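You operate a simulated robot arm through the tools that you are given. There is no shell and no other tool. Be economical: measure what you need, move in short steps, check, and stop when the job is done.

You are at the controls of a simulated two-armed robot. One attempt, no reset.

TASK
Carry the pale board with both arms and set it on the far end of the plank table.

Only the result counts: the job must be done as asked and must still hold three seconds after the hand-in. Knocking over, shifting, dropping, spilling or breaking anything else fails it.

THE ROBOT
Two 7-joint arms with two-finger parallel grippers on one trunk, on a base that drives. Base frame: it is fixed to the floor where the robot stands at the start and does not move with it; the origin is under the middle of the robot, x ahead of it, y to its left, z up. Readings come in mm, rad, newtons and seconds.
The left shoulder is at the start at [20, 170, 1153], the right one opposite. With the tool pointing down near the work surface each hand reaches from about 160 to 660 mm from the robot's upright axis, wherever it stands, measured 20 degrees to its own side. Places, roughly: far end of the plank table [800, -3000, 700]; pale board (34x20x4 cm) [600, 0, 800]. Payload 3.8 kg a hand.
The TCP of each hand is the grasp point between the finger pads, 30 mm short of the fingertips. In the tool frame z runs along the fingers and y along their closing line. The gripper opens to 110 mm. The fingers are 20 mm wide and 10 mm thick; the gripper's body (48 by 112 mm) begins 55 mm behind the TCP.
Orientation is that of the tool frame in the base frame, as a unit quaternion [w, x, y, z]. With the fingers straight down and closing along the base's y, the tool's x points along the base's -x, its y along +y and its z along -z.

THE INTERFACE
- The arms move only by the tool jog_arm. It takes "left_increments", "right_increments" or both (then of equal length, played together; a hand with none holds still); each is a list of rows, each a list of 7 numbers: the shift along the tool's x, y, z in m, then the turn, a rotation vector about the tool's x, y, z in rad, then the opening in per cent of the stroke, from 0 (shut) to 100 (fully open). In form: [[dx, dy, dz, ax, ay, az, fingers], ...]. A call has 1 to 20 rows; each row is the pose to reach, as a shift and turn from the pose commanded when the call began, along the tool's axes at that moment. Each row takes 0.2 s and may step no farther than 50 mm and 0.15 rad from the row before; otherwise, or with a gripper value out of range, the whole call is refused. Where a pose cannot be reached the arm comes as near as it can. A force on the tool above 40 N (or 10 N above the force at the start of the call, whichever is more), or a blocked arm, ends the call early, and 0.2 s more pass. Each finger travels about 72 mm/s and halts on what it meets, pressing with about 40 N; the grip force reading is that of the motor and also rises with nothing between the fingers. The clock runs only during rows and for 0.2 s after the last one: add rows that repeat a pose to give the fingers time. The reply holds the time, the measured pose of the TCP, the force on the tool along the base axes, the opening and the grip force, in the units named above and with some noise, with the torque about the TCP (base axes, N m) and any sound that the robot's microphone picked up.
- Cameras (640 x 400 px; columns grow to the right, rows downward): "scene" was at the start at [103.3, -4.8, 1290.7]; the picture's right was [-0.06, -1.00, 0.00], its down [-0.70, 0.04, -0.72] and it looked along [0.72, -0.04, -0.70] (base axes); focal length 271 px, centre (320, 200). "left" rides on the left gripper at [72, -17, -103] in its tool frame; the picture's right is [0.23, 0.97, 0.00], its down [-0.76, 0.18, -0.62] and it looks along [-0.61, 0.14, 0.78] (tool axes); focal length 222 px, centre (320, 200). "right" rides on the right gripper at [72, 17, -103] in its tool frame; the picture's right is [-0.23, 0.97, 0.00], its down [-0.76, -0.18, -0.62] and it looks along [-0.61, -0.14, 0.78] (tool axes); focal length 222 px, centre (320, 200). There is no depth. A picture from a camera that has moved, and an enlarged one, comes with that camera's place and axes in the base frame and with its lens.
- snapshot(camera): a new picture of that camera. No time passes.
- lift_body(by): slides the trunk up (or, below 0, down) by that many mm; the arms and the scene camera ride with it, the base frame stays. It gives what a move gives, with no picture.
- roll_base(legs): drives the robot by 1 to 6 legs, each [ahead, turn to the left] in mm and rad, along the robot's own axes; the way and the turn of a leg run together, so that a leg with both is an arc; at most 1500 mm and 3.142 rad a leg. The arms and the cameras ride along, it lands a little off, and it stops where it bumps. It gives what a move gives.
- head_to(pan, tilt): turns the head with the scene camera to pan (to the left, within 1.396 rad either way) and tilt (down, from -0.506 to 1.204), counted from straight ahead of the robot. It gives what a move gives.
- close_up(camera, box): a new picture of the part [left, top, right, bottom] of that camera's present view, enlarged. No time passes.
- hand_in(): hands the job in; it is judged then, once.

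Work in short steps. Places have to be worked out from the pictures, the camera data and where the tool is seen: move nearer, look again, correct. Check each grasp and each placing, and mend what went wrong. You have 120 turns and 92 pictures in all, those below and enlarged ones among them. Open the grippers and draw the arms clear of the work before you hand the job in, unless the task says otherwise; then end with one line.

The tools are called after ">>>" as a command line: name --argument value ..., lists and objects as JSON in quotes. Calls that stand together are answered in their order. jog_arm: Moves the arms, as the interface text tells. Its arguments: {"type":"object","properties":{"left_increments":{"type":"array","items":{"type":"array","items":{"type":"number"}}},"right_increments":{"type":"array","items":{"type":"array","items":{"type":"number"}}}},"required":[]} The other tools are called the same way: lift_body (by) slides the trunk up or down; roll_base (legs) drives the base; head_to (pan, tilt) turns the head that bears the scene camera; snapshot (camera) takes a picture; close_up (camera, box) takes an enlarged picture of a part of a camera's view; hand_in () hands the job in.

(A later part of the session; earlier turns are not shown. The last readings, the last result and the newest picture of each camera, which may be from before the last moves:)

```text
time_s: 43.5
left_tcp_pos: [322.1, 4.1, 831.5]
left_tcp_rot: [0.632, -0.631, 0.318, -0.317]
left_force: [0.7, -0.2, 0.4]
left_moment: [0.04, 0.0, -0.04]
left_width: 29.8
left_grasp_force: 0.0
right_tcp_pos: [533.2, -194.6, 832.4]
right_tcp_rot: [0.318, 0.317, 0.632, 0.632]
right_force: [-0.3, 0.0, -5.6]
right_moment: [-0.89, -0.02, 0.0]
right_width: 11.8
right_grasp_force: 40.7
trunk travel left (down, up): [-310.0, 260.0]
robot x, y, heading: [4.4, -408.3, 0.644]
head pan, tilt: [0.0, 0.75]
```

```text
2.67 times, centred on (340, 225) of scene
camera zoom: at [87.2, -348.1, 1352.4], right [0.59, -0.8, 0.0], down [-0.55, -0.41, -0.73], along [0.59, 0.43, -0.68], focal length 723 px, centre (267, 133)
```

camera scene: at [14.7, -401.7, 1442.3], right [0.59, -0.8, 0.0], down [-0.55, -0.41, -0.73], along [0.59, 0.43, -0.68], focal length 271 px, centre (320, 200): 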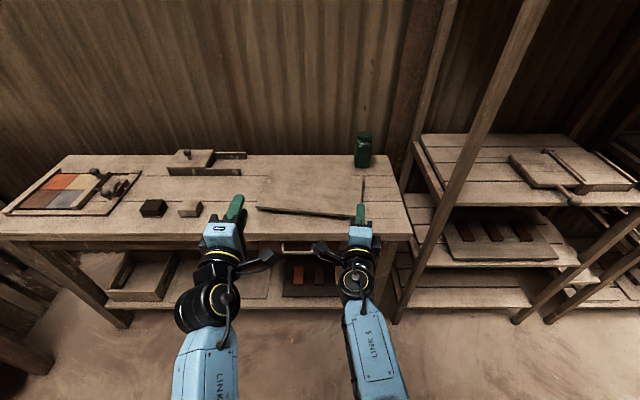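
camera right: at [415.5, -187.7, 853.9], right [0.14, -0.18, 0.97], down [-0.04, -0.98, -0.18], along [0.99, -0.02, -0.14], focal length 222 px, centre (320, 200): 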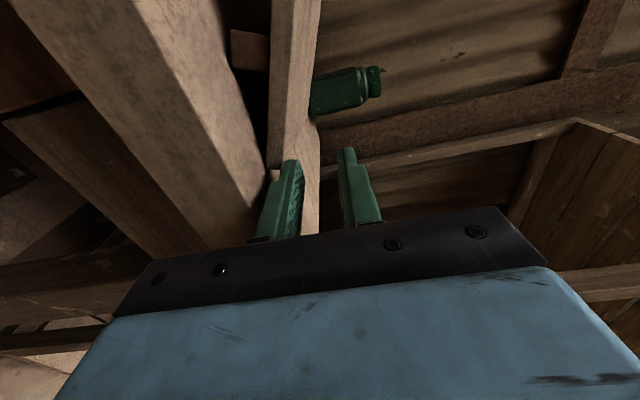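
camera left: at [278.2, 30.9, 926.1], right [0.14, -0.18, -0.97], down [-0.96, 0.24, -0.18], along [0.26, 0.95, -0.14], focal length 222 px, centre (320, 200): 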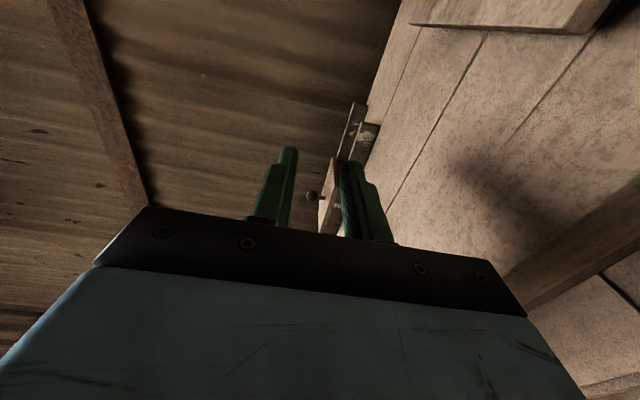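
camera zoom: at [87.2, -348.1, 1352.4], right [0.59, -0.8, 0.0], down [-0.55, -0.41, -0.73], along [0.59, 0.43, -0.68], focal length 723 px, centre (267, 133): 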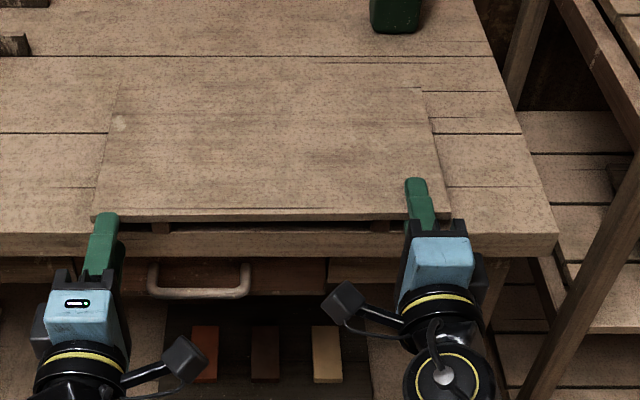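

Left tip lines up about 15 mm from the board's left end, so I'll shift 12 mm inward and slide in 88 mm (about 40 past the edge).

>>> jog_arm --left_increments '[[0.006, 0, 0.005, 0, 0, 0, 27], [0.012, 0, 0.01, 0, 0, 0, 27], [0.012, 0, 0.03, 0, 0, 0, 27], [0.012, 0, 0.05, 0, 0, 0, 27], [0.012, 0, 0.07, 0, 0, 0, 27], [0.012, 0, 0.088, 0, 0, 0, 27], [0.012, 0, 0.088, 0, 0, 0, 27]]'

>>> close_up --camera "scene" --box '[220, 150, 460, 300]'

```text
time_s: 45.1
left_tcp_pos: [401.9, 46.0, 830.9]
left_tcp_rot: [0.632, -0.632, 0.318, -0.317]
left_force: [1.0, 0.0, 0.5]
left_moment: [0.03, -0.02, 0.0]
left_width: 29.8
left_grasp_force: 0.1
right_tcp_pos: [533.1, -195.4, 830.8]
right_tcp_rot: [0.318, 0.318, 0.632, 0.632]
right_force: [-0.1, 0.2, -5.1]
right_moment: [-0.88, -0.06, -0.06]
right_width: 12.1
right_grasp_force: 40.1
trunk travel left (down, up): [-310.0, 260.0]
robot x, y, heading: [2.2, -409.6, 0.634]
head pan, tilt: [0.0, 0.75]
```

```text
2.67 times, centred on (340, 225) of scene
camera zoom: at [87.1, -348.1, 1352.4], right [0.59, -0.8, 0.0], down [-0.55, -0.41, -0.73], along [0.59, 0.43, -0.68], focal length 723 px, centre (267, 133)
```

zoom: 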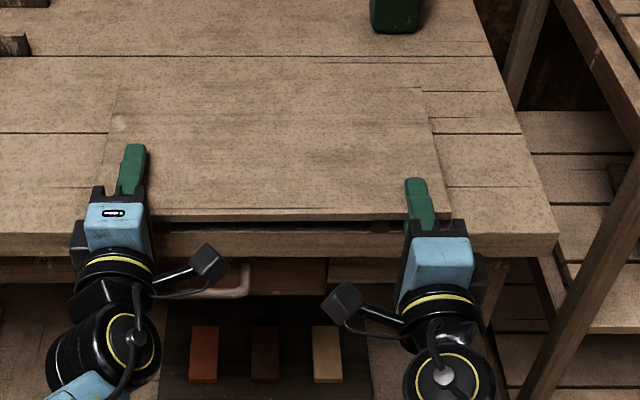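

Left is well placed with no contact. Close left, then release right.

>>> jog_arm --left_increments '[[0, 0, 0, 0, 0, 0, 14], [0, 0, 0, 0, 0, 0, 5], [0, 0, 0, 0, 0, 0, 0], [0, 0, 0, 0, 0, 0, 0], [0, 0, 0, 0, 0, 0, 0], [0, 0, 0, 0, 0, 0, 0], [0, 0, 0, 0, 0, 0, 0]]' --right_increments '[[0, 0, 0, 0, 0, 0, 0], [0, 0, 0, 0, 0, 0, 0], [0, 0, 0, 0, 0, 0, 0], [0, 0, 0, 0, 0, 0, 0], [0, -0.001, 0, 0, 0, 0, 14], [0, -0.001, 0, 0, 0, 0, 27], [0, -0.001, 0, 0, 0, 0, 27]]'

```text
time_s: 46.8
left_tcp_pos: [401.6, 45.7, 831.0]
left_tcp_rot: [-0.631, 0.633, -0.319, 0.316]
left_force: [0.8, 0.2, -0.9]
left_moment: [0.38, 0.68, 0.03]
left_width: 11.6
left_grasp_force: 40.0
right_tcp_pos: [533.9, -194.6, 831.0]
right_tcp_rot: [0.318, 0.318, 0.631, 0.633]
right_force: [0.2, 0.7, 0.1]
right_moment: [-0.01, 0.01, 0.01]
right_width: 29.4
right_grasp_force: 0.0
trunk travel left (down, up): [-310.0, 260.0]
robot x, y, heading: [4.2, -412.5, 0.631]
head pan, tilt: [0.0, 0.75]
```

Left holds. Slide right 38 mm deeper to match and close it.

>>> jog_arm --right_increments '[[0, 0, 0.013, 0, 0, 0, 27], [0, 0, 0.026, 0, 0, 0, 27], [0, 0, 0.038, 0, 0, 0, 27], [0, 0, 0.038, 0, 0, 0, 27], [0, 0, 0.038, 0, 0, 0, 14], [0, 0, 0.038, 0, 0, 0, 5], [0, 0, 0.038, 0, 0, 0, 0], [0, 0, 0.038, 0, 0, 0, 0], [0, 0, 0.038, 0, 0, 0, 0]]'

>>> close_up --camera "scene" --box '[220, 150, 460, 300]'

```text
time_s: 48.8
left_tcp_pos: [401.1, 45.1, 831.2]
left_tcp_rot: [-0.631, 0.632, -0.318, 0.317]
left_force: [-1.8, -2.6, 0.1]
left_moment: [0.09, -0.29, -0.38]
left_width: 11.9
left_grasp_force: 39.9
right_tcp_pos: [561.4, -173.0, 831.3]
right_tcp_rot: [0.318, 0.318, 0.631, 0.632]
right_force: [2.2, 2.1, -0.3]
right_moment: [-0.43, 0.44, -0.46]
right_width: 12.1
right_grasp_force: 39.8
trunk travel left (down, up): [-310.0, 260.0]
robot x, y, heading: [1.1, -409.8, 0.635]
head pan, tilt: [0.0, 0.75]
```

```text
2.67 times, centred on (340, 225) of scene
camera zoom: at [87.3, -348.0, 1352.4], right [0.59, -0.8, 0.0], down [-0.55, -0.41, -0.73], along [0.59, 0.43, -0.68], focal length 723 px, centre (267, 133)
```

zoom: 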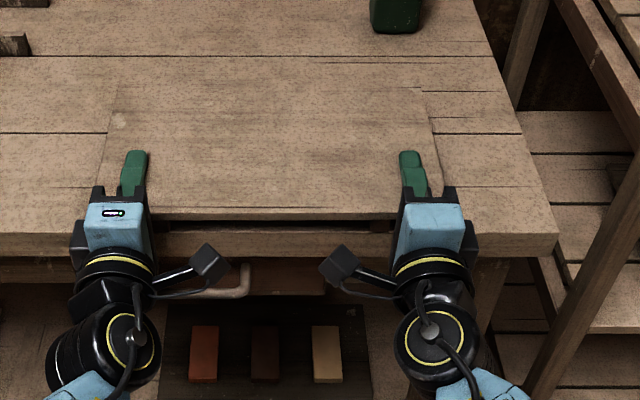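

Both hands hold the board at matching depth. Lift it with the trunk, which keeps the arms' relation fixed.

>>> lift_body --by 30

>>> snapshot --camera "scene"

```text
time_s: 49.5
left_tcp_pos: [402.3, 45.7, 861.8]
left_tcp_rot: [0.632, -0.631, 0.319, -0.317]
left_force: [-0.4, -0.9, 1.5]
left_moment: [0.18, -0.27, 0.17]
left_width: 11.7
left_grasp_force: 39.5
right_tcp_pos: [562.5, -172.3, 861.0]
right_tcp_rot: [0.317, 0.318, 0.631, 0.632]
right_force: [0.5, 0.8, 0.1]
right_moment: [-0.36, 0.48, -0.2]
right_width: 11.7
right_grasp_force: 39.9
trunk travel left (down, up): [-340.0, 230.0]
robot x, y, heading: [2.1, -410.1, 0.635]
head pan, tilt: [0.0, 0.75]
```

```text
61 pictures are left
camera scene: at [87.3, -348.0, 1382.4], right [0.59, -0.8, 0.0], down [-0.55, -0.41, -0.73], along [0.59, 0.43, -0.68], focal length 271 px, centre (320, 200)
```

scene: 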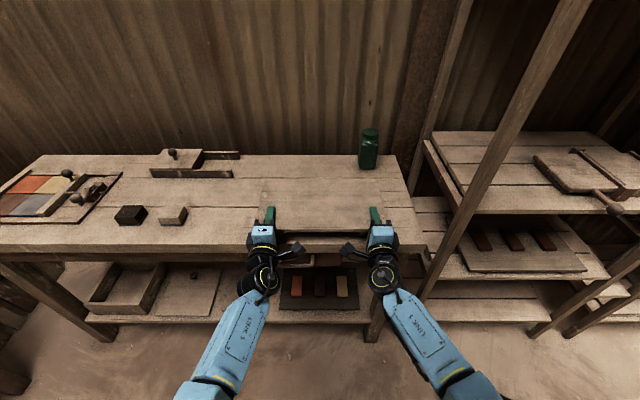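

The forces show hardly any weight, so I'll lift more and check that the board really rises.

>>> lift_body --by 90

>>> snapshot --camera "scene"

```text
time_s: 50.8
left_tcp_pos: [401.6, 45.8, 951.6]
left_tcp_rot: [-0.631, 0.632, -0.318, 0.317]
left_force: [1.8, 1.8, -2.5]
left_moment: [0.18, -0.28, 0.19]
left_width: 12.0
left_grasp_force: 40.0
right_tcp_pos: [561.2, -171.2, 951.5]
right_tcp_rot: [0.317, 0.318, 0.632, 0.632]
right_force: [-2.3, -1.5, -2.4]
right_moment: [-0.39, 0.48, 0.49]
right_width: 12.0
right_grasp_force: 40.1
trunk travel left (down, up): [-430.0, 140.0]
robot x, y, heading: [5.5, -411.4, 0.639]
head pan, tilt: [0.0, 0.75]
```

```text
60 pictures are left
camera scene: at [87.4, -347.9, 1472.3], right [0.59, -0.8, 0.0], down [-0.55, -0.41, -0.73], along [0.59, 0.43, -0.68], focal length 271 px, centre (320, 200)
```

scene: 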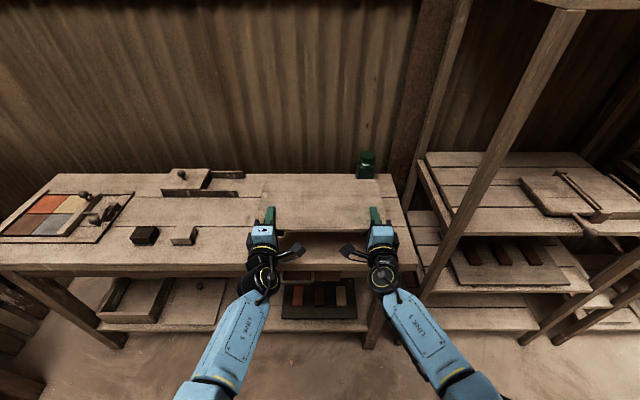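

The board is lifted level, about 0.5 kg. Retract both hands 70 mm together, then look right along the aisle.

>>> jog_arm --left_increments '[[0, 0, -0.012, 0, 0, 0, 0], [0, 0, -0.026, 0, 0, 0, 0], [0, 0, -0.04, 0, 0, 0, 0], [0, 0, -0.054, 0, 0, 0, 0], [0, 0, -0.066, 0, 0, 0, 0], [0, 0, -0.07, 0, 0, 0, 0]]' --right_increments '[[0, 0, -0.012, 0, 0, 0, 0], [0, 0, -0.026, 0, 0, 0, 0], [0, 0, -0.04, 0, 0, 0, 0], [0, 0, -0.054, 0, 0, 0, 0], [0, 0, -0.066, 0, 0, 0, 0], [0, 0, -0.07, 0, 0, 0, 0]]'

>>> head_to --pan -1.39 --tilt 0.3

>>> snapshot --camera "scene"

```text
time_s: 52.1
left_tcp_pos: [345.8, 4.4, 952.6]
left_tcp_rot: [0.632, -0.631, 0.319, -0.317]
left_force: [-0.3, 1.1, -3.3]
left_moment: [0.71, -0.86, -0.66]
left_width: 12.1
left_grasp_force: 39.7
right_tcp_pos: [505.6, -215.0, 951.2]
right_tcp_rot: [0.317, 0.317, 0.631, 0.632]
right_force: [-0.8, -1.1, -2.3]
right_moment: [-0.79, 1.18, 0.9]
right_width: 12.0
right_grasp_force: 40.2
trunk travel left (down, up): [-430.0, 140.0]
robot x, y, heading: [1.6, -410.8, 0.636]
head pan, tilt: [0.0, 0.75]
```

```text
time_s: 53.7
left_tcp_pos: [345.7, 5.0, 952.7]
left_tcp_rot: [-0.631, 0.632, -0.318, 0.317]
left_force: [-6.0, -3.9, -3.4]
left_moment: [0.68, -0.68, -1.48]
left_width: 11.8
left_grasp_force: 39.6
right_tcp_pos: [506.6, -213.8, 952.2]
right_tcp_rot: [0.318, 0.317, 0.631, 0.633]
right_force: [4.7, 4.0, -1.5]
right_moment: [-0.7, 1.05, -0.25]
right_width: 12.1
right_grasp_force: 40.2
trunk travel left (down, up): [-430.0, 140.0]
robot x, y, heading: [4.0, -413.1, 0.639]
head pan, tilt: [-1.389, 0.3]
```

```text
59 pictures are left
camera scene: at [88.9, -461.0, 1512.7], right [-0.68, -0.73, 0.0], down [-0.22, 0.2, -0.96], along [0.7, -0.65, -0.3], focal length 271 px, centre (320, 200)
```

scene: 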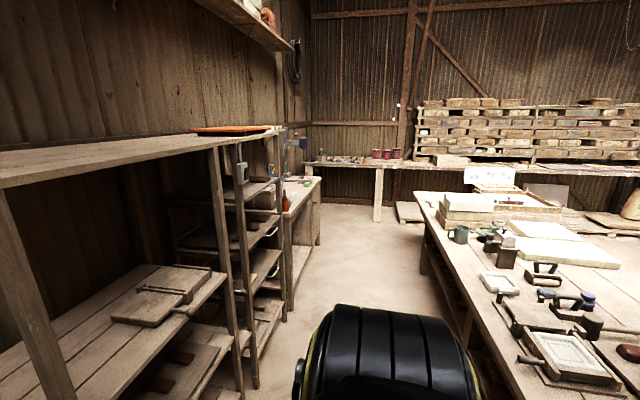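

The plank table runs along the right side of the aisle, and its far end carries several items. Zoom in on that end.

>>> close_up --camera "scene" --box '[400, 140, 640, 290]'

```text
2.67 times, centred on (520, 215) of scene
camera zoom: at [88.9, -461.0, 1512.7], right [-0.68, -0.73, 0.0], down [-0.22, 0.2, -0.96], along [0.7, -0.65, -0.3], focal length 723 px, centre (-213, 160)
```

zoom: 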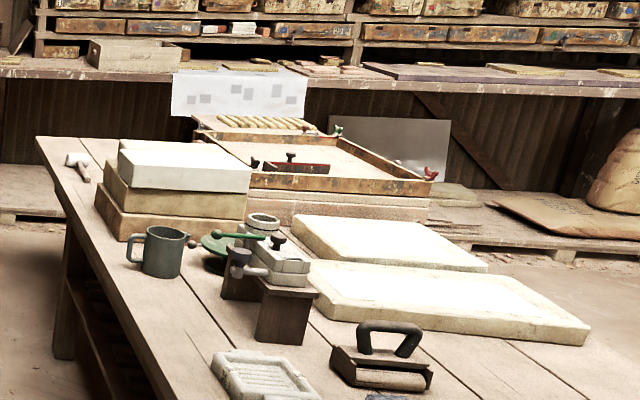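

The far end has boxes and a frame with possibly free planks behind them, so I need to view it from nearer. I'll back 60 mm for clearance, then turn right to face down the aisle.

>>> roll_base --legs '[[-60, 0], [0, -0.5]]'

>>> head_to --pan -0.1 --tilt 0.7

>>> snapshot --camera "scene"

```text
time_s: 56.1
left_tcp_pos: [453.5, -244.5, 952.1]
left_tcp_rot: [0.534, -0.534, 0.464, -0.463]
left_force: [-7.7, -1.5, -4.3]
left_moment: [0.36, -0.63, -1.23]
left_width: 11.8
left_grasp_force: 40.0
right_tcp_pos: [490.5, -513.1, 952.7]
right_tcp_rot: [0.464, 0.463, 0.533, 0.535]
right_force: [7.8, 2.1, -1.7]
right_moment: [0.02, 0.99, -0.93]
right_width: 12.0
right_grasp_force: 39.7
trunk travel left (down, up): [-430.0, 140.0]
robot x, y, heading: [-41.6, -445.8, 0.14]
head pan, tilt: [-1.389, 0.3]
```

```text
time_s: 57.5
left_tcp_pos: [453.0, -244.1, 952.5]
left_tcp_rot: [0.534, -0.534, 0.465, -0.463]
left_force: [-0.1, -0.1, -3.5]
left_moment: [0.28, -0.67, -0.09]
left_width: 11.7
left_grasp_force: 39.9
right_tcp_pos: [490.7, -513.3, 951.1]
right_tcp_rot: [0.464, 0.463, 0.533, 0.535]
right_force: [0.7, 0.3, -1.4]
right_moment: [0.03, 1.03, -0.09]
right_width: 11.8
right_grasp_force: 40.1
trunk travel left (down, up): [-430.0, 140.0]
robot x, y, heading: [-45.2, -443.9, 0.132]
head pan, tilt: [-0.099, 0.7]
```

```text
57 pictures are left
camera scene: at [61.6, -439.2, 1476.6], right [0.04, -1.0, 0.0], down [-0.64, -0.03, -0.76], along [0.76, 0.03, -0.64], focal length 271 px, centre (320, 200)
```

scene: 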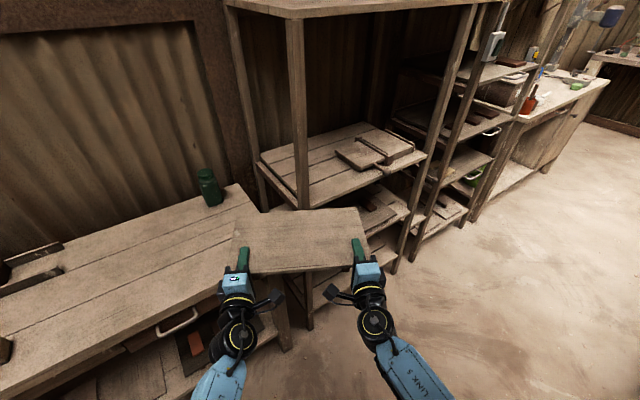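

The board clears the rack post by about 80 mm. Continue the turn to face down the aisle.

>>> roll_base --legs '[[0, -1.0]]'

>>> head_to --pan -0.35 --tilt 0.35

>>> snapshot --camera "scene"

```text
time_s: 60.5
left_tcp_pos: [386.3, -767.7, 952.5]
left_tcp_rot: [0.238, -0.238, 0.667, -0.665]
left_force: [-0.5, 0.4, -4.3]
left_moment: [-0.4, -0.55, -0.14]
left_width: 11.9
left_grasp_force: 40.0
right_tcp_pos: [175.6, -938.0, 951.4]
right_tcp_rot: [0.665, 0.666, 0.238, 0.239]
right_force: [-0.4, 0.5, -2.5]
right_moment: [0.81, 0.52, 0.21]
right_width: 12.1
right_grasp_force: 39.7
trunk travel left (down, up): [-430.0, 140.0]
robot x, y, heading: [-46.5, -448.0, -0.884]
head pan, tilt: [-0.099, 0.7]
```

```text
time_s: 61.4
left_tcp_pos: [386.2, -767.1, 952.9]
left_tcp_rot: [0.238, -0.238, 0.667, -0.665]
left_force: [-0.6, 0.5, -3.9]
left_moment: [-0.4, -0.52, -0.11]
left_width: 12.1
left_grasp_force: 39.4
right_tcp_pos: [176.3, -937.4, 951.5]
right_tcp_rot: [0.666, 0.666, 0.237, 0.239]
right_force: [1.4, -1.2, -1.0]
right_moment: [0.75, 0.53, -0.16]
right_width: 11.7
right_grasp_force: 40.3
trunk travel left (down, up): [-430.0, 140.0]
robot x, y, heading: [-46.7, -446.5, -0.886]
head pan, tilt: [-0.351, 0.351]
```

```text
56 pictures are left
camera scene: at [-0.3, -550.2, 1507.9], right [-0.94, -0.33, 0.0], down [-0.11, 0.33, -0.94], along [0.31, -0.89, -0.34], focal length 271 px, centre (320, 200)
```

scene: 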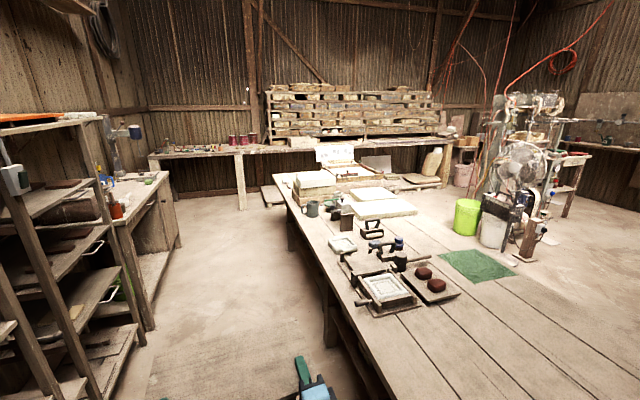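

The aisle ahead is clear. Drive 1.3 m down it, then look again.

>>> roll_base --legs '[[1300, 0]]'

>>> snapshot --camera "scene"

```text
time_s: 67.9
left_tcp_pos: [1227.7, -1766.4, 952.7]
left_tcp_rot: [0.244, -0.243, 0.665, -0.663]
left_force: [-0.2, -0.2, -4.1]
left_moment: [-0.39, -0.55, -0.01]
left_width: 11.9
left_grasp_force: 40.1
right_tcp_pos: [1019.3, -1940.9, 951.6]
right_tcp_rot: [0.663, 0.664, 0.243, 0.243]
right_force: [0.8, 0.3, -1.1]
right_moment: [0.81, 0.47, 0.0]
right_width: 12.2
right_grasp_force: 40.1
trunk travel left (down, up): [-430.0, 140.0]
robot x, y, heading: [792.9, -1449.7, -0.868]
head pan, tilt: [-0.351, 0.351]
```

```text
55 pictures are left
camera scene: at [837.7, -1555.9, 1508.0], right [-0.94, -0.34, 0.0], down [-0.12, 0.32, -0.94], along [0.32, -0.88, -0.34], focal length 271 px, centre (320, 200)
```

scene: 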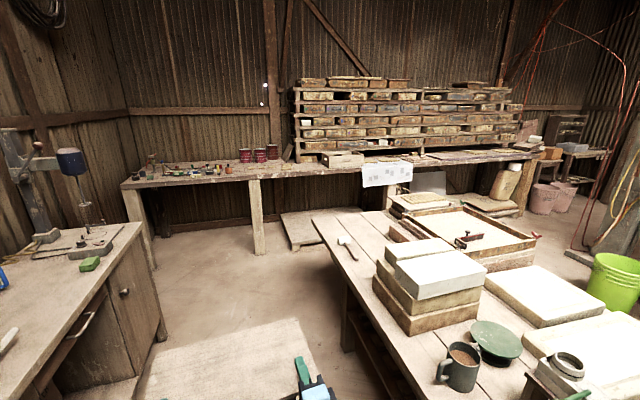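

The far-left part of the table, beyond the box stack and hammer, looks free. Drive on another 1.1 m and view it closely.

>>> roll_base --legs '[[1100, 0]]'

>>> head_to --pan -0.6 --tilt 0.55

>>> snapshot --camera "scene"

```text
time_s: 73.7
left_tcp_pos: [1963.6, -2614.0, 952.4]
left_tcp_rot: [0.248, -0.248, 0.663, -0.662]
left_force: [0.0, -0.6, -3.9]
left_moment: [-0.31, -0.53, 0.02]
left_width: 11.9
left_grasp_force: 39.8
right_tcp_pos: [1759.5, -2791.5, 951.7]
right_tcp_rot: [0.662, 0.662, 0.248, 0.249]
right_force: [0.5, -0.1, -1.5]
right_moment: [0.75, 0.48, 0.04]
right_width: 12.2
right_grasp_force: 39.5
trunk travel left (down, up): [-430.0, 140.0]
robot x, y, heading: [1529.3, -2305.8, -0.848]
head pan, tilt: [-0.351, 0.351]
```

```text
time_s: 74.4
left_tcp_pos: [1965.2, -2613.4, 953.0]
left_tcp_rot: [0.248, -0.247, 0.663, -0.661]
left_force: [-0.7, 0.1, -3.8]
left_moment: [-0.34, -0.51, -0.11]
left_width: 11.8
left_grasp_force: 39.9
right_tcp_pos: [1759.8, -2791.2, 951.2]
right_tcp_rot: [0.662, 0.662, 0.248, 0.248]
right_force: [1.1, -0.2, -0.6]
right_moment: [0.75, 0.51, -0.11]
right_width: 11.8
right_grasp_force: 40.1
trunk travel left (down, up): [-430.0, 140.0]
robot x, y, heading: [1523.2, -2308.6, -0.854]
head pan, tilt: [-0.6, 0.55]
```

```text
54 pictures are left
camera scene: at [1548.6, -2411.0, 1489.8], right [-0.99, -0.12, 0.0], down [-0.06, 0.52, -0.85], along [0.1, -0.85, -0.52], focal length 271 px, centre (320, 200)
```

scene: 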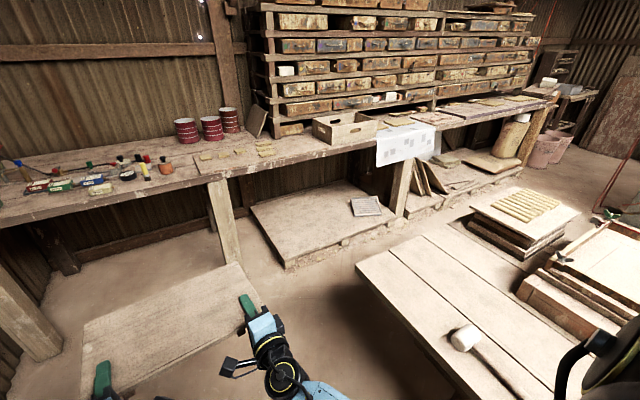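

The far end beyond the mallet is clear: about 380 mm × 440 mm free from the far-left corner (≈(1498,-3214)). I'll drive 540 mm along and turn right to face the table there.

>>> roll_base --legs '[[0, -0.09], [541, 0], [0, -1.5]]'

>>> head_to --pan 0 --tilt 0.75

>>> snapshot --camera "scene"

```text
time_s: 81.7
left_tcp_pos: [1540.9, -3188.6, 951.7]
left_tcp_rot: [-0.284, 0.285, 0.647, -0.647]
left_force: [0.1, -1.1, -3.8]
left_moment: [-0.48, 0.25, -0.1]
left_width: 12.0
left_grasp_force: 40.4
right_tcp_pos: [1359.8, -2988.6, 951.3]
right_tcp_rot: [0.647, 0.647, -0.286, -0.284]
right_force: [0.1, 0.7, -1.2]
right_moment: [0.48, -0.74, 0.15]
right_width: 11.9
right_grasp_force: 39.7
trunk travel left (down, up): [-430.0, 140.0]
robot x, y, heading: [1842.4, -2745.1, -2.403]
head pan, tilt: [-0.6, 0.55]
```

```text
time_s: 82.7
left_tcp_pos: [1541.9, -3188.6, 952.3]
left_tcp_rot: [-0.284, 0.286, 0.648, -0.646]
left_force: [-0.4, 0.5, -4.0]
left_moment: [-0.5, 0.29, -0.07]
left_width: 12.0
left_grasp_force: 39.6
right_tcp_pos: [1359.5, -2988.5, 951.4]
right_tcp_rot: [0.647, 0.647, -0.285, -0.285]
right_force: [-0.8, -0.5, -1.6]
right_moment: [0.5, -0.68, -0.11]
right_width: 11.8
right_grasp_force: 40.5
trunk travel left (down, up): [-430.0, 140.0]
robot x, y, heading: [1841.9, -2744.9, -2.403]
head pan, tilt: [0.0, 0.75]
```

```text
53 pictures are left
camera scene: at [1763.2, -2813.0, 1472.4], right [-0.67, 0.74, 0.0], down [0.5, 0.46, -0.73], along [-0.54, -0.49, -0.68], focal length 271 px, centre (320, 200)
```

scene: 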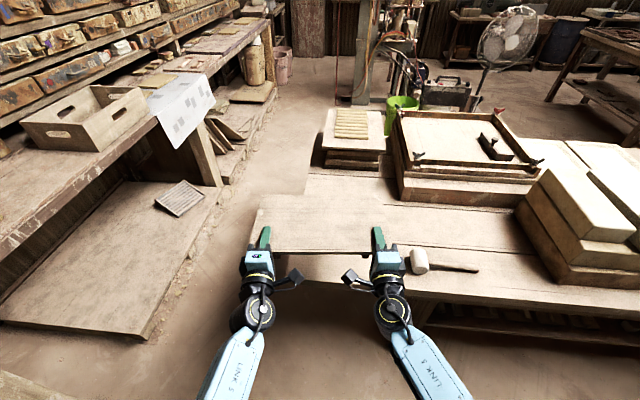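

I'm 542 mm from the table edge and 183 mm short of the far end, needing 0.12 rad more turn. I'll turn, then check the lie of the board above the free area.

>>> roll_base --legs '[[0, -0.118]]'

>>> snapshot --camera "scene"

```text
time_s: 83.6
left_tcp_pos: [1490.9, -3150.4, 951.8]
left_tcp_rot: [0.321, -0.325, -0.629, 0.629]
left_force: [-0.2, -0.5, -4.1]
left_moment: [-0.4, 0.29, 0.0]
left_width: 11.9
left_grasp_force: 39.5
right_tcp_pos: [1334.2, -2931.7, 951.6]
right_tcp_rot: [0.63, 0.628, -0.323, -0.323]
right_force: [0.4, 0.1, -2.2]
right_moment: [0.37, -0.72, 0.08]
right_width: 12.0
right_grasp_force: 39.8
trunk travel left (down, up): [-430.0, 140.0]
robot x, y, heading: [1839.0, -2743.3, -2.521]
head pan, tilt: [0.0, 0.75]
```

```text
52 pictures are left
camera scene: at [1755.5, -2803.3, 1472.4], right [-0.58, 0.81, 0.0], down [0.55, 0.4, -0.73], along [-0.59, -0.43, -0.68], focal length 271 px, centre (320, 200)
```

scene: 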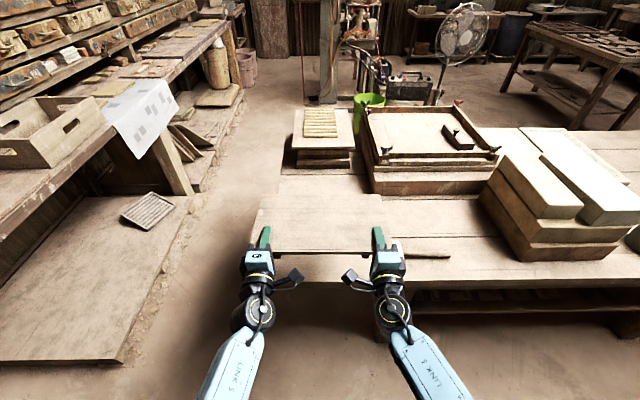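

Square now. The board spans t≈3125–3465 with the table end at 3487 and the mallet below 3085. Forward 52 mm, then lower the trunk 150 mm and look.

>>> roll_base --legs '[[52, 0]]'

>>> lift_body --by -150

>>> snapshot --camera "scene"

```text
time_s: 84.5
left_tcp_pos: [1448.3, -3182.5, 949.7]
left_tcp_rot: [-0.322, 0.324, 0.629, -0.629]
left_force: [0.4, 0.2, -3.9]
left_moment: [-0.42, 0.31, -0.03]
left_width: 12.0
left_grasp_force: 40.2
right_tcp_pos: [1292.6, -2961.3, 949.6]
right_tcp_rot: [0.628, 0.63, -0.323, -0.323]
right_force: [-1.3, -1.2, -1.9]
right_moment: [0.44, -0.71, -0.18]
right_width: 12.0
right_grasp_force: 40.2
trunk travel left (down, up): [-430.0, 140.0]
robot x, y, heading: [1797.5, -2775.7, -2.517]
head pan, tilt: [0.0, 0.75]
```

```text
time_s: 86.3
left_tcp_pos: [1450.4, -3180.6, 801.3]
left_tcp_rot: [-0.321, 0.324, 0.63, -0.629]
left_force: [1.0, -0.1, -3.2]
left_moment: [-0.39, 0.29, -0.09]
left_width: 11.8
left_grasp_force: 39.6
right_tcp_pos: [1292.4, -2961.1, 801.1]
right_tcp_rot: [0.63, 0.629, -0.323, -0.323]
right_force: [-1.1, 0.0, -2.5]
right_moment: [0.44, -0.7, -0.07]
right_width: 11.8
right_grasp_force: 40.5
trunk travel left (down, up): [-280.0, 290.0]
robot x, y, heading: [1796.8, -2770.4, -2.515]
head pan, tilt: [0.0, 0.75]
```

```text
51 pictures are left
camera scene: at [1713.9, -2833.4, 1322.5], right [-0.58, 0.81, 0.0], down [0.55, 0.4, -0.73], along [-0.59, -0.43, -0.68], focal length 271 px, centre (320, 200)
```

scene: 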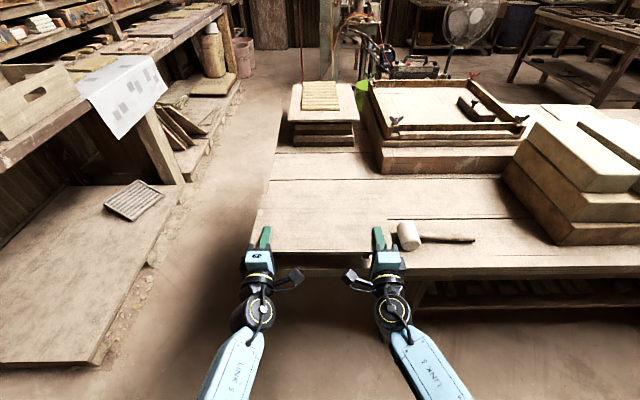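

Zoom in on the board relative to the table corner and edge.

>>> close_up --camera "scene" --box '[220, 150, 460, 300]'

```text
2.67 times, centred on (340, 225) of scene
camera zoom: at [1713.9, -2833.4, 1322.5], right [-0.58, 0.81, 0.0], down [0.55, 0.4, -0.73], along [-0.59, -0.43, -0.68], focal length 723 px, centre (267, 133)
```

zoom: 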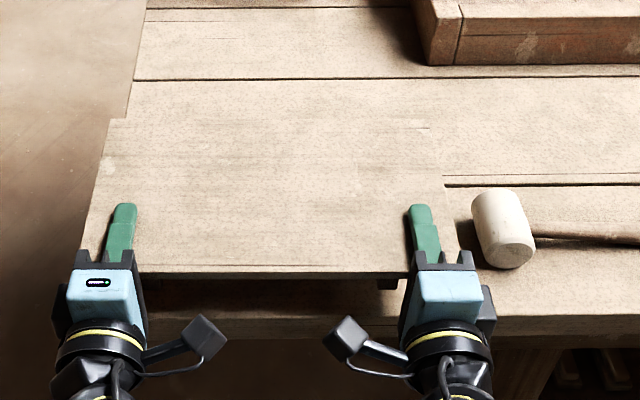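

The board hangs over the free corner: 17 mm inside the far end, about 17 mm proud of the front edge, and 55 mm from the mallet. Forward 14 mm, then lower 55 mm.

>>> roll_base --legs '[[14, 0]]'

>>> lift_body --by -55

>>> close_up --camera "scene" --box '[220, 150, 460, 300]'

```text
time_s: 87.0
left_tcp_pos: [1438.7, -3190.4, 801.1]
left_tcp_rot: [-0.322, 0.324, 0.631, -0.628]
left_force: [0.6, 0.7, -4.0]
left_moment: [-0.39, 0.27, -0.09]
left_width: 11.9
left_grasp_force: 39.9
right_tcp_pos: [1281.4, -2969.2, 800.0]
right_tcp_rot: [0.628, 0.63, -0.323, -0.322]
right_force: [0.0, -0.4, -2.3]
right_moment: [0.42, -0.68, -0.01]
right_width: 11.6
right_grasp_force: 40.2
trunk travel left (down, up): [-280.0, 290.0]
robot x, y, heading: [1787.5, -2780.9, -2.515]
head pan, tilt: [0.0, 0.75]
```

```text
time_s: 88.0
left_tcp_pos: [1439.8, -3188.7, 748.4]
left_tcp_rot: [-0.322, 0.323, 0.629, -0.629]
left_force: [-2.6, -1.2, 0.1]
left_moment: [-0.17, 0.5, 0.21]
left_width: 11.8
left_grasp_force: 40.2
right_tcp_pos: [1281.8, -2969.0, 748.6]
right_tcp_rot: [0.63, 0.628, -0.323, -0.323]
right_force: [0.3, 1.1, 8.1]
right_moment: [0.94, -0.91, 0.52]
right_width: 11.8
right_grasp_force: 40.7
trunk travel left (down, up): [-225.0, 345.0]
robot x, y, heading: [1787.1, -2780.6, -2.52]
head pan, tilt: [0.0, 0.75]
```

```text
2.67 times, centred on (340, 225) of scene
camera zoom: at [1703.5, -2840.9, 1267.6], right [-0.58, 0.81, 0.0], down [0.55, 0.4, -0.73], along [-0.59, -0.43, -0.68], focal length 723 px, centre (267, 133)
```

zoom: 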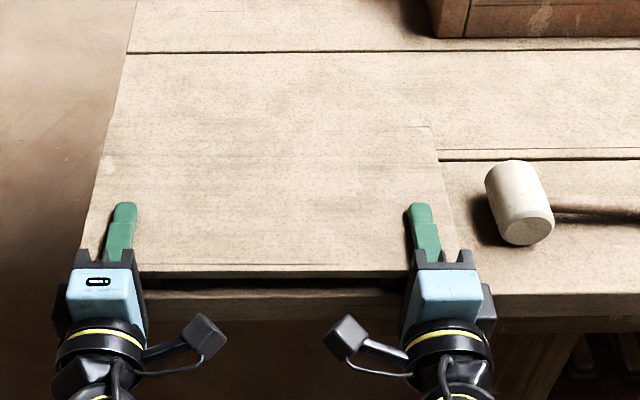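

Weight is off the hands: the battens sit on the table (top ≈714). Open both grippers just enough.

>>> jog_arm --left_increments '[[0, 0, 0, 0, 0, 0, 15], [0, 0, 0, 0, 0, 0, 22], [0, 0, 0, 0, 0, 0, 25], [0, 0, 0, 0, 0, 0, 25]]' --right_increments '[[0, 0, 0, 0, 0, 0, 15], [0, 0, 0, 0, 0, 0, 22], [0, 0, 0, 0, 0, 0, 25], [0, 0, 0, 0, 0, 0, 25]]'

>>> close_up --camera "scene" --box '[220, 150, 460, 300]'

```text
time_s: 89.0
left_tcp_pos: [1440.0, -3188.8, 748.9]
left_tcp_rot: [0.322, -0.323, -0.629, 0.629]
left_force: [0.5, 0.2, 3.2]
left_moment: [0.1, 0.02, 0.05]
left_width: 25.7
left_grasp_force: 0.0
right_tcp_pos: [1282.9, -2968.7, 747.8]
right_tcp_rot: [0.629, 0.629, -0.323, -0.322]
right_force: [0.2, 0.0, 6.3]
right_moment: [0.2, -0.16, 0.0]
right_width: 24.6
right_grasp_force: 0.1
trunk travel left (down, up): [-225.0, 345.0]
robot x, y, heading: [1781.2, -2780.8, -2.517]
head pan, tilt: [0.0, 0.75]
```

```text
2.67 times, centred on (340, 225) of scene
camera zoom: at [1703.9, -2840.7, 1267.6], right [-0.58, 0.81, 0.0], down [0.55, 0.4, -0.73], along [-0.59, -0.43, -0.68], focal length 723 px, centre (267, 133)
```

zoom: 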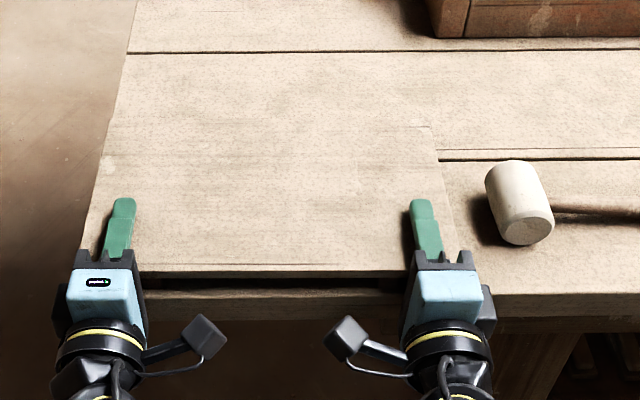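

The lower fingers lightly touch the table. Raise 4 mm and draw both hands straight back 30 mm first.

>>> lift_body --by 4

>>> jog_arm --left_increments '[[0, 0, -0.01, 0, 0, 0, 23], [0, 0, -0.02, 0, 0, 0, 23], [0, 0, -0.03, 0, 0, 0, 23]]' --right_increments '[[0, 0, -0.01, 0, 0, 0, 23], [0, 0, -0.02, 0, 0, 0, 23], [0, 0, -0.03, 0, 0, 0, 23]]'

>>> close_up --camera "scene" --box '[220, 150, 460, 300]'

```text
time_s: 89.5
left_tcp_pos: [1439.5, -3188.5, 750.3]
left_tcp_rot: [-0.321, 0.324, 0.63, -0.629]
left_force: [-1.0, 0.0, 0.3]
left_moment: [-0.04, -0.01, -0.02]
left_width: 27.4
left_grasp_force: 0.1
right_tcp_pos: [1281.4, -2967.4, 749.8]
right_tcp_rot: [0.629, 0.63, -0.323, -0.321]
right_force: [-0.8, -1.2, 0.3]
right_moment: [0.04, 0.01, 0.0]
right_width: 27.2
right_grasp_force: 0.1
trunk travel left (down, up): [-229.0, 341.0]
robot x, y, heading: [1786.1, -2777.3, -2.524]
head pan, tilt: [0.0, 0.75]
```

```text
time_s: 90.3
left_tcp_pos: [1462.4, -3171.2, 750.4]
left_tcp_rot: [-0.322, 0.323, 0.629, -0.629]
left_force: [0.3, 0.3, 0.0]
left_moment: [0.03, -0.02, -0.01]
left_width: 25.1
left_grasp_force: 0.0
right_tcp_pos: [1306.7, -2949.9, 751.5]
right_tcp_rot: [0.629, 0.629, -0.323, -0.323]
right_force: [0.6, -0.7, 0.3]
right_moment: [-0.02, -0.03, 0.0]
right_width: 25.3
right_grasp_force: 0.1
trunk travel left (down, up): [-229.0, 341.0]
robot x, y, heading: [1783.1, -2781.8, -2.518]
head pan, tilt: [0.0, 0.75]
```

```text
2.67 times, centred on (340, 225) of scene
camera zoom: at [1703.4, -2841.0, 1271.5], right [-0.58, 0.81, 0.0], down [0.55, 0.4, -0.73], along [-0.59, -0.43, -0.68], focal length 723 px, centre (267, 133)
```

zoom: 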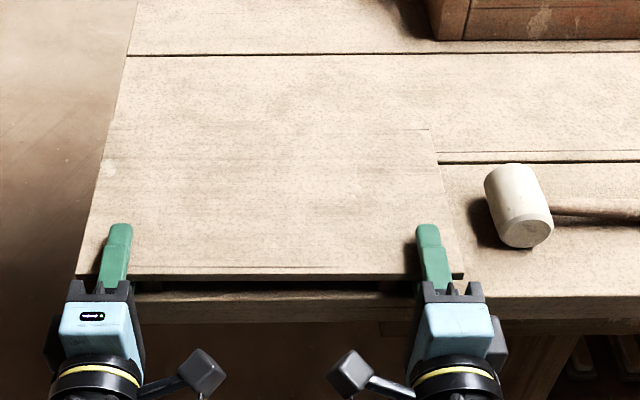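

The board sits free and unmoved, flush with the front edge. I'd like it somewhat further in, so I'll back the base 70 mm, shut the fingers and pitch both hands 0.52 rad down to push it in evenly.

>>> roll_base --legs '[[-70, 0]]'

>>> jog_arm --left_increments '[[0, -0.01, 0, -0.1, 0, 0, 15], [0, -0.02, 0, -0.2, 0, 0, 8], [0, -0.03, 0, -0.3, 0, 0, 0], [0, -0.04, 0, -0.4, 0, 0, 0], [0, -0.05, 0, -0.52, 0, 0, 0], [0, -0.05, 0, -0.52, 0, 0, 0]]' --right_increments '[[0, 0.01, 0, 0.1, 0, 0, 15], [0, 0.02, 0, 0.2, 0, 0, 8], [0, 0.03, 0, 0.3, 0, 0, 0], [0, 0.04, 0, 0.4, 0, 0, 0], [0, 0.05, 0, 0.52, 0, 0, 0], [0, 0.05, 0, 0.52, 0, 0, 0]]'

>>> snapshot --camera "scene"

```text
time_s: 91.3
left_tcp_pos: [1519.8, -3130.5, 752.3]
left_tcp_rot: [-0.322, 0.323, 0.63, -0.629]
left_force: [-0.5, 0.2, 0.4]
left_moment: [0.01, 0.01, 0.02]
left_width: 25.2
left_grasp_force: 0.0
right_tcp_pos: [1361.9, -2910.6, 751.5]
right_tcp_rot: [0.63, 0.629, -0.322, -0.322]
right_force: [-0.5, 0.6, 1.0]
right_moment: [0.03, -0.01, -0.02]
right_width: 25.4
right_grasp_force: 0.0
trunk travel left (down, up): [-229.0, 341.0]
robot x, y, heading: [1844.9, -2741.5, -2.52]
head pan, tilt: [0.0, 0.75]
```

```text
time_s: 92.8
left_tcp_pos: [1594.9, -3196.5, 733.3]
left_tcp_rot: [-0.243, 0.414, 0.752, -0.451]
left_force: [-0.2, 0.7, 0.7]
left_moment: [-0.03, -0.01, 0.03]
left_width: 0.0
left_grasp_force: 37.7
left hand out of reach, approached as far as the arm can: row 2, 3, 4, 5, 6
right_tcp_pos: [1331.2, -2824.1, 737.6]
right_tcp_rot: [0.459, 0.775, -0.371, -0.226]
right_force: [0.0, 0.3, -0.6]
right_moment: [-0.02, 0.01, -0.04]
right_width: 0.0
right_grasp_force: 38.1
right hand out of reach, approached as far as the arm can: row 2, 3, 4, 5, 6
trunk travel left (down, up): [-229.0, 341.0]
robot x, y, heading: [1842.5, -2745.5, -2.517]
head pan, tilt: [0.0, 0.75]
```

```text
46 pictures are left
camera scene: at [1758.8, -2801.3, 1271.4], right [-0.58, 0.81, 0.0], down [0.55, 0.4, -0.73], along [-0.59, -0.43, -0.68], focal length 271 px, centre (320, 200)
```

scene: 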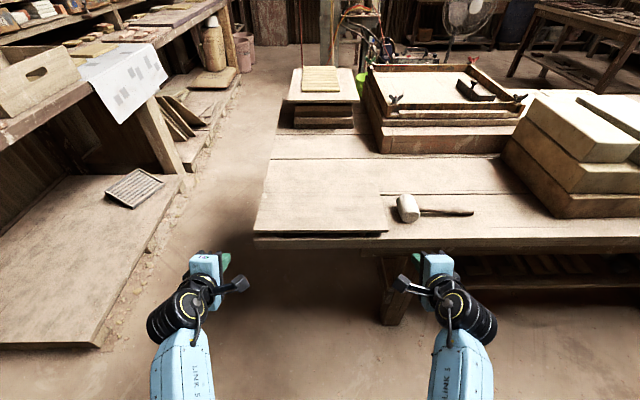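

Nothing was touched; the board sits flush in the corner. The arms were too folded, so I'll raise the trunk 70 mm, then bring both closed hands behind the board's front edge at z≈756.

>>> lift_body --by 70

>>> jog_arm --left_increments '[[0.024, 0.007, 0.012, 0, 0, 0, 0], [0.048, 0.013, 0.024, 0, 0, 0, 0], [0.072, 0.02, 0.036, 0, 0, 0, 0], [0.096, 0.027, 0.048, 0, 0, 0, 0], [0.096, 0.027, 0.048, 0, 0, 0, 0]]' --right_increments '[[0.027, -0.007, 0.013, 0, 0, 0, 0], [0.054, -0.014, 0.026, 0, 0, 0, 0], [0.081, -0.021, 0.039, 0, 0, 0, 0], [0.108, -0.028, 0.053, 0, 0, 0, 0], [0.108, -0.028, 0.053, 0, 0, 0, 0]]'

>>> snapshot --camera "scene"

```text
time_s: 93.8
left_tcp_pos: [1593.9, -3198.5, 805.7]
left_tcp_rot: [-0.243, 0.412, 0.752, -0.454]
left_force: [0.1, 0.4, 0.4]
left_moment: [0.01, -0.01, 0.01]
left_width: 0.0
left_grasp_force: 37.6
right_tcp_pos: [1329.3, -2825.8, 809.0]
right_tcp_rot: [0.46, 0.773, -0.373, -0.226]
right_force: [-0.8, 0.2, -0.4]
right_moment: [0.01, 0.03, -0.01]
right_width: 0.0
right_grasp_force: 37.5
trunk travel left (down, up): [-299.0, 271.0]
robot x, y, heading: [1841.1, -2742.5, -2.523]
head pan, tilt: [0.0, 0.75]
```

```text
time_s: 95.0
left_tcp_pos: [1531.1, -3157.7, 732.2]
left_tcp_rot: [-0.255, 0.414, 0.744, -0.458]
left_force: [0.1, -0.2, 0.3]
left_moment: [0.01, -0.03, 0.03]
left_width: 0.0
left_grasp_force: 37.8
left hand out of reach, approached as far as the arm can: row 1, 2, 3, 4, 5
right_tcp_pos: [1352.1, -2900.0, 731.2]
right_tcp_rot: [0.473, 0.77, -0.365, -0.223]
right_force: [0.8, 0.6, 0.2]
right_moment: [0.0, -0.01, 0.01]
right_width: 0.0
right_grasp_force: 38.0
right hand out of reach, approached as far as the arm can: row 1, 2, 3, 4, 5
trunk travel left (down, up): [-299.0, 271.0]
robot x, y, heading: [1841.2, -2741.0, -2.523]
head pan, tilt: [0.0, 0.75]
```

```text
45 pictures are left
camera scene: at [1759.0, -2801.2, 1341.5], right [-0.58, 0.81, 0.0], down [0.55, 0.4, -0.73], along [-0.59, -0.43, -0.68], focal length 271 px, centre (320, 200)
```

scene: 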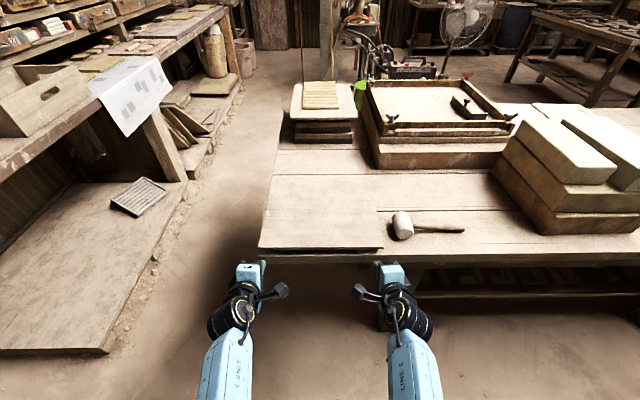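

Still folded too tight: z sags to 732. Back the base 90 mm and raise the trunk 50 mm so the arms work further out.

>>> roll_base --legs '[[-90, 0]]'

>>> lift_body --by 50

```text
time_s: 96.1
left_tcp_pos: [1602.2, -3104.9, 735.1]
left_tcp_rot: [-0.256, 0.414, 0.744, -0.458]
left_force: [-0.3, -0.2, -1.0]
left_moment: [-0.02, -0.01, 0.02]
left_width: 0.0
left_grasp_force: 37.6
right_tcp_pos: [1422.8, -2847.7, 733.3]
right_tcp_rot: [0.474, 0.769, -0.366, -0.224]
right_force: [0.4, -0.6, 0.2]
right_moment: [0.0, -0.02, 0.0]
right_width: 0.0
right_grasp_force: 37.7
trunk travel left (down, up): [-299.0, 271.0]
robot x, y, heading: [1916.8, -2689.7, -2.527]
head pan, tilt: [0.0, 0.75]
```

```text
time_s: 97.0
left_tcp_pos: [1601.1, -3106.4, 785.6]
left_tcp_rot: [-0.255, 0.414, 0.743, -0.46]
left_force: [0.3, 0.0, -0.3]
left_moment: [0.01, -0.02, 0.03]
left_width: 0.1
left_grasp_force: 38.3
right_tcp_pos: [1422.0, -2846.4, 783.8]
right_tcp_rot: [0.473, 0.769, -0.366, -0.225]
right_force: [-0.1, -0.2, 0.0]
right_moment: [0.01, -0.01, 0.01]
right_width: 0.0
right_grasp_force: 37.6
trunk travel left (down, up): [-349.0, 221.0]
robot x, y, heading: [1914.4, -2687.0, -2.518]
head pan, tilt: [0.0, 0.75]
```

Now place both tips about 28 mm short of the board's front edge at z≈756, ±125 mm.

>>> jog_arm --left_increments '[[0.009, -0.003, 0.028, 0, 0, 0, 0], [0.018, -0.005, 0.056, 0, 0, 0, 0], [0.027, -0.008, 0.083, 0, 0, 0, 0], [0.027, -0.008, 0.083, 0, 0, 0, 0]]' --right_increments '[[0.009, 0.004, 0.029, 0, 0, 0, 0], [0.019, 0.009, 0.058, 0, 0, 0, 0], [0.028, 0.013, 0.087, 0, 0, 0, 0], [0.028, 0.013, 0.087, 0, 0, 0, 0]]'

>>> close_up --camera "scene" --box '[220, 130, 460, 280]'

```text
time_s: 98.0
left_tcp_pos: [1522.1, -3120.2, 756.3]
left_tcp_rot: [-0.255, 0.413, 0.743, -0.46]
left_force: [-0.4, -0.3, 0.1]
left_moment: [-0.01, -0.01, 0.02]
left_width: 0.2
left_grasp_force: 37.4
right_tcp_pos: [1375.5, -2924.6, 756.0]
right_tcp_rot: [0.474, 0.769, -0.366, -0.224]
right_force: [0.4, 0.3, 1.1]
right_moment: [0.0, -0.01, -0.01]
right_width: 0.0
right_grasp_force: 37.7
trunk travel left (down, up): [-349.0, 221.0]
robot x, y, heading: [1912.5, -2690.7, -2.52]
head pan, tilt: [0.0, 0.75]
```

```text
2.67 times, centred on (340, 205) of scene
camera zoom: at [1831.9, -2749.0, 1391.5], right [-0.58, 0.81, 0.0], down [0.55, 0.4, -0.73], along [-0.6, -0.42, -0.68], focal length 723 px, centre (267, 187)
```

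zoom: 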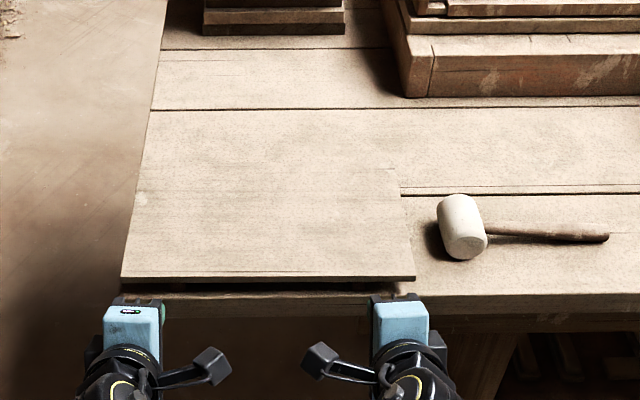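

Hands are in place, level with each other within 5 mm. Push by driving forward 100 mm, then check.

>>> roll_base --legs '[[100, 0]]'

>>> close_up --camera "scene" --box '[220, 130, 460, 280]'

```text
time_s: 99.2
left_tcp_pos: [1439.3, -3180.2, 756.1]
left_tcp_rot: [-0.256, 0.414, 0.744, -0.458]
left_force: [-0.5, 0.0, -0.8]
left_moment: [-0.01, -0.01, 0.02]
left_width: 0.1
left_grasp_force: 37.8
right_tcp_pos: [1293.0, -2981.4, 755.1]
right_tcp_rot: [0.473, 0.77, -0.366, -0.224]
right_force: [-0.3, -0.6, 0.1]
right_moment: [0.01, -0.03, 0.0]
right_width: 0.0
right_grasp_force: 37.9
trunk travel left (down, up): [-349.0, 221.0]
robot x, y, heading: [1833.0, -2747.5, -2.519]
head pan, tilt: [0.0, 0.75]
```

```text
2.67 times, centred on (340, 205) of scene
camera zoom: at [1748.1, -2808.6, 1391.3], right [-0.58, 0.81, 0.0], down [0.56, 0.4, -0.73], along [-0.59, -0.42, -0.68], focal length 723 px, centre (267, 187)
```

zoom: 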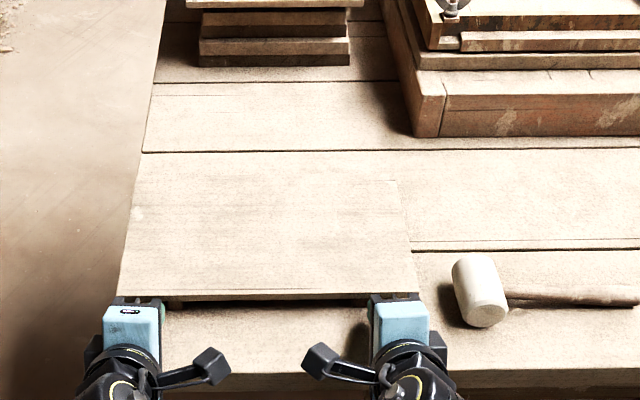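

The board slid in about 70 mm, still square, with mallet and frame well clear. Push 80 mm more.

>>> roll_base --legs '[[80, 0]]'

>>> close_up --camera "scene" --box '[220, 130, 460, 280]'

```text
time_s: 100.3
left_tcp_pos: [1373.8, -3226.4, 754.7]
left_tcp_rot: [-0.256, 0.414, 0.744, -0.458]
left_force: [-0.4, -0.4, 1.1]
left_moment: [0.02, -0.02, 0.03]
left_width: 0.0
left_grasp_force: 37.4
right_tcp_pos: [1227.1, -3026.8, 756.2]
right_tcp_rot: [0.472, 0.77, -0.366, -0.223]
right_force: [-0.3, -0.2, -0.1]
right_moment: [0.02, -0.02, -0.01]
right_width: 0.0
right_grasp_force: 37.8
trunk travel left (down, up): [-349.0, 221.0]
robot x, y, heading: [1768.4, -2792.0, -2.521]
head pan, tilt: [0.0, 0.75]
```

```text
2.67 times, centred on (340, 205) of scene
camera zoom: at [1682.5, -2855.2, 1391.3], right [-0.58, 0.81, 0.0], down [0.56, 0.4, -0.73], along [-0.6, -0.42, -0.68], focal length 723 px, centre (267, 187)
```

zoom: 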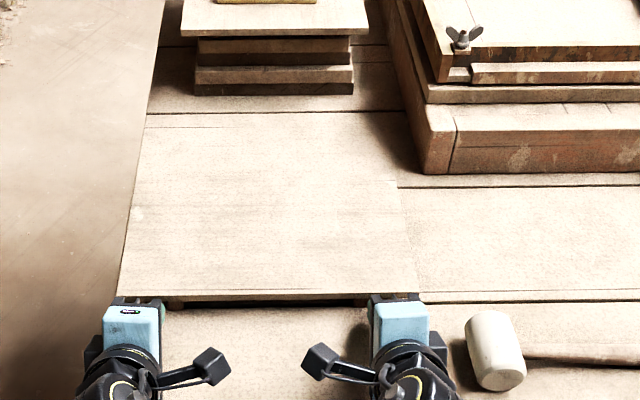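

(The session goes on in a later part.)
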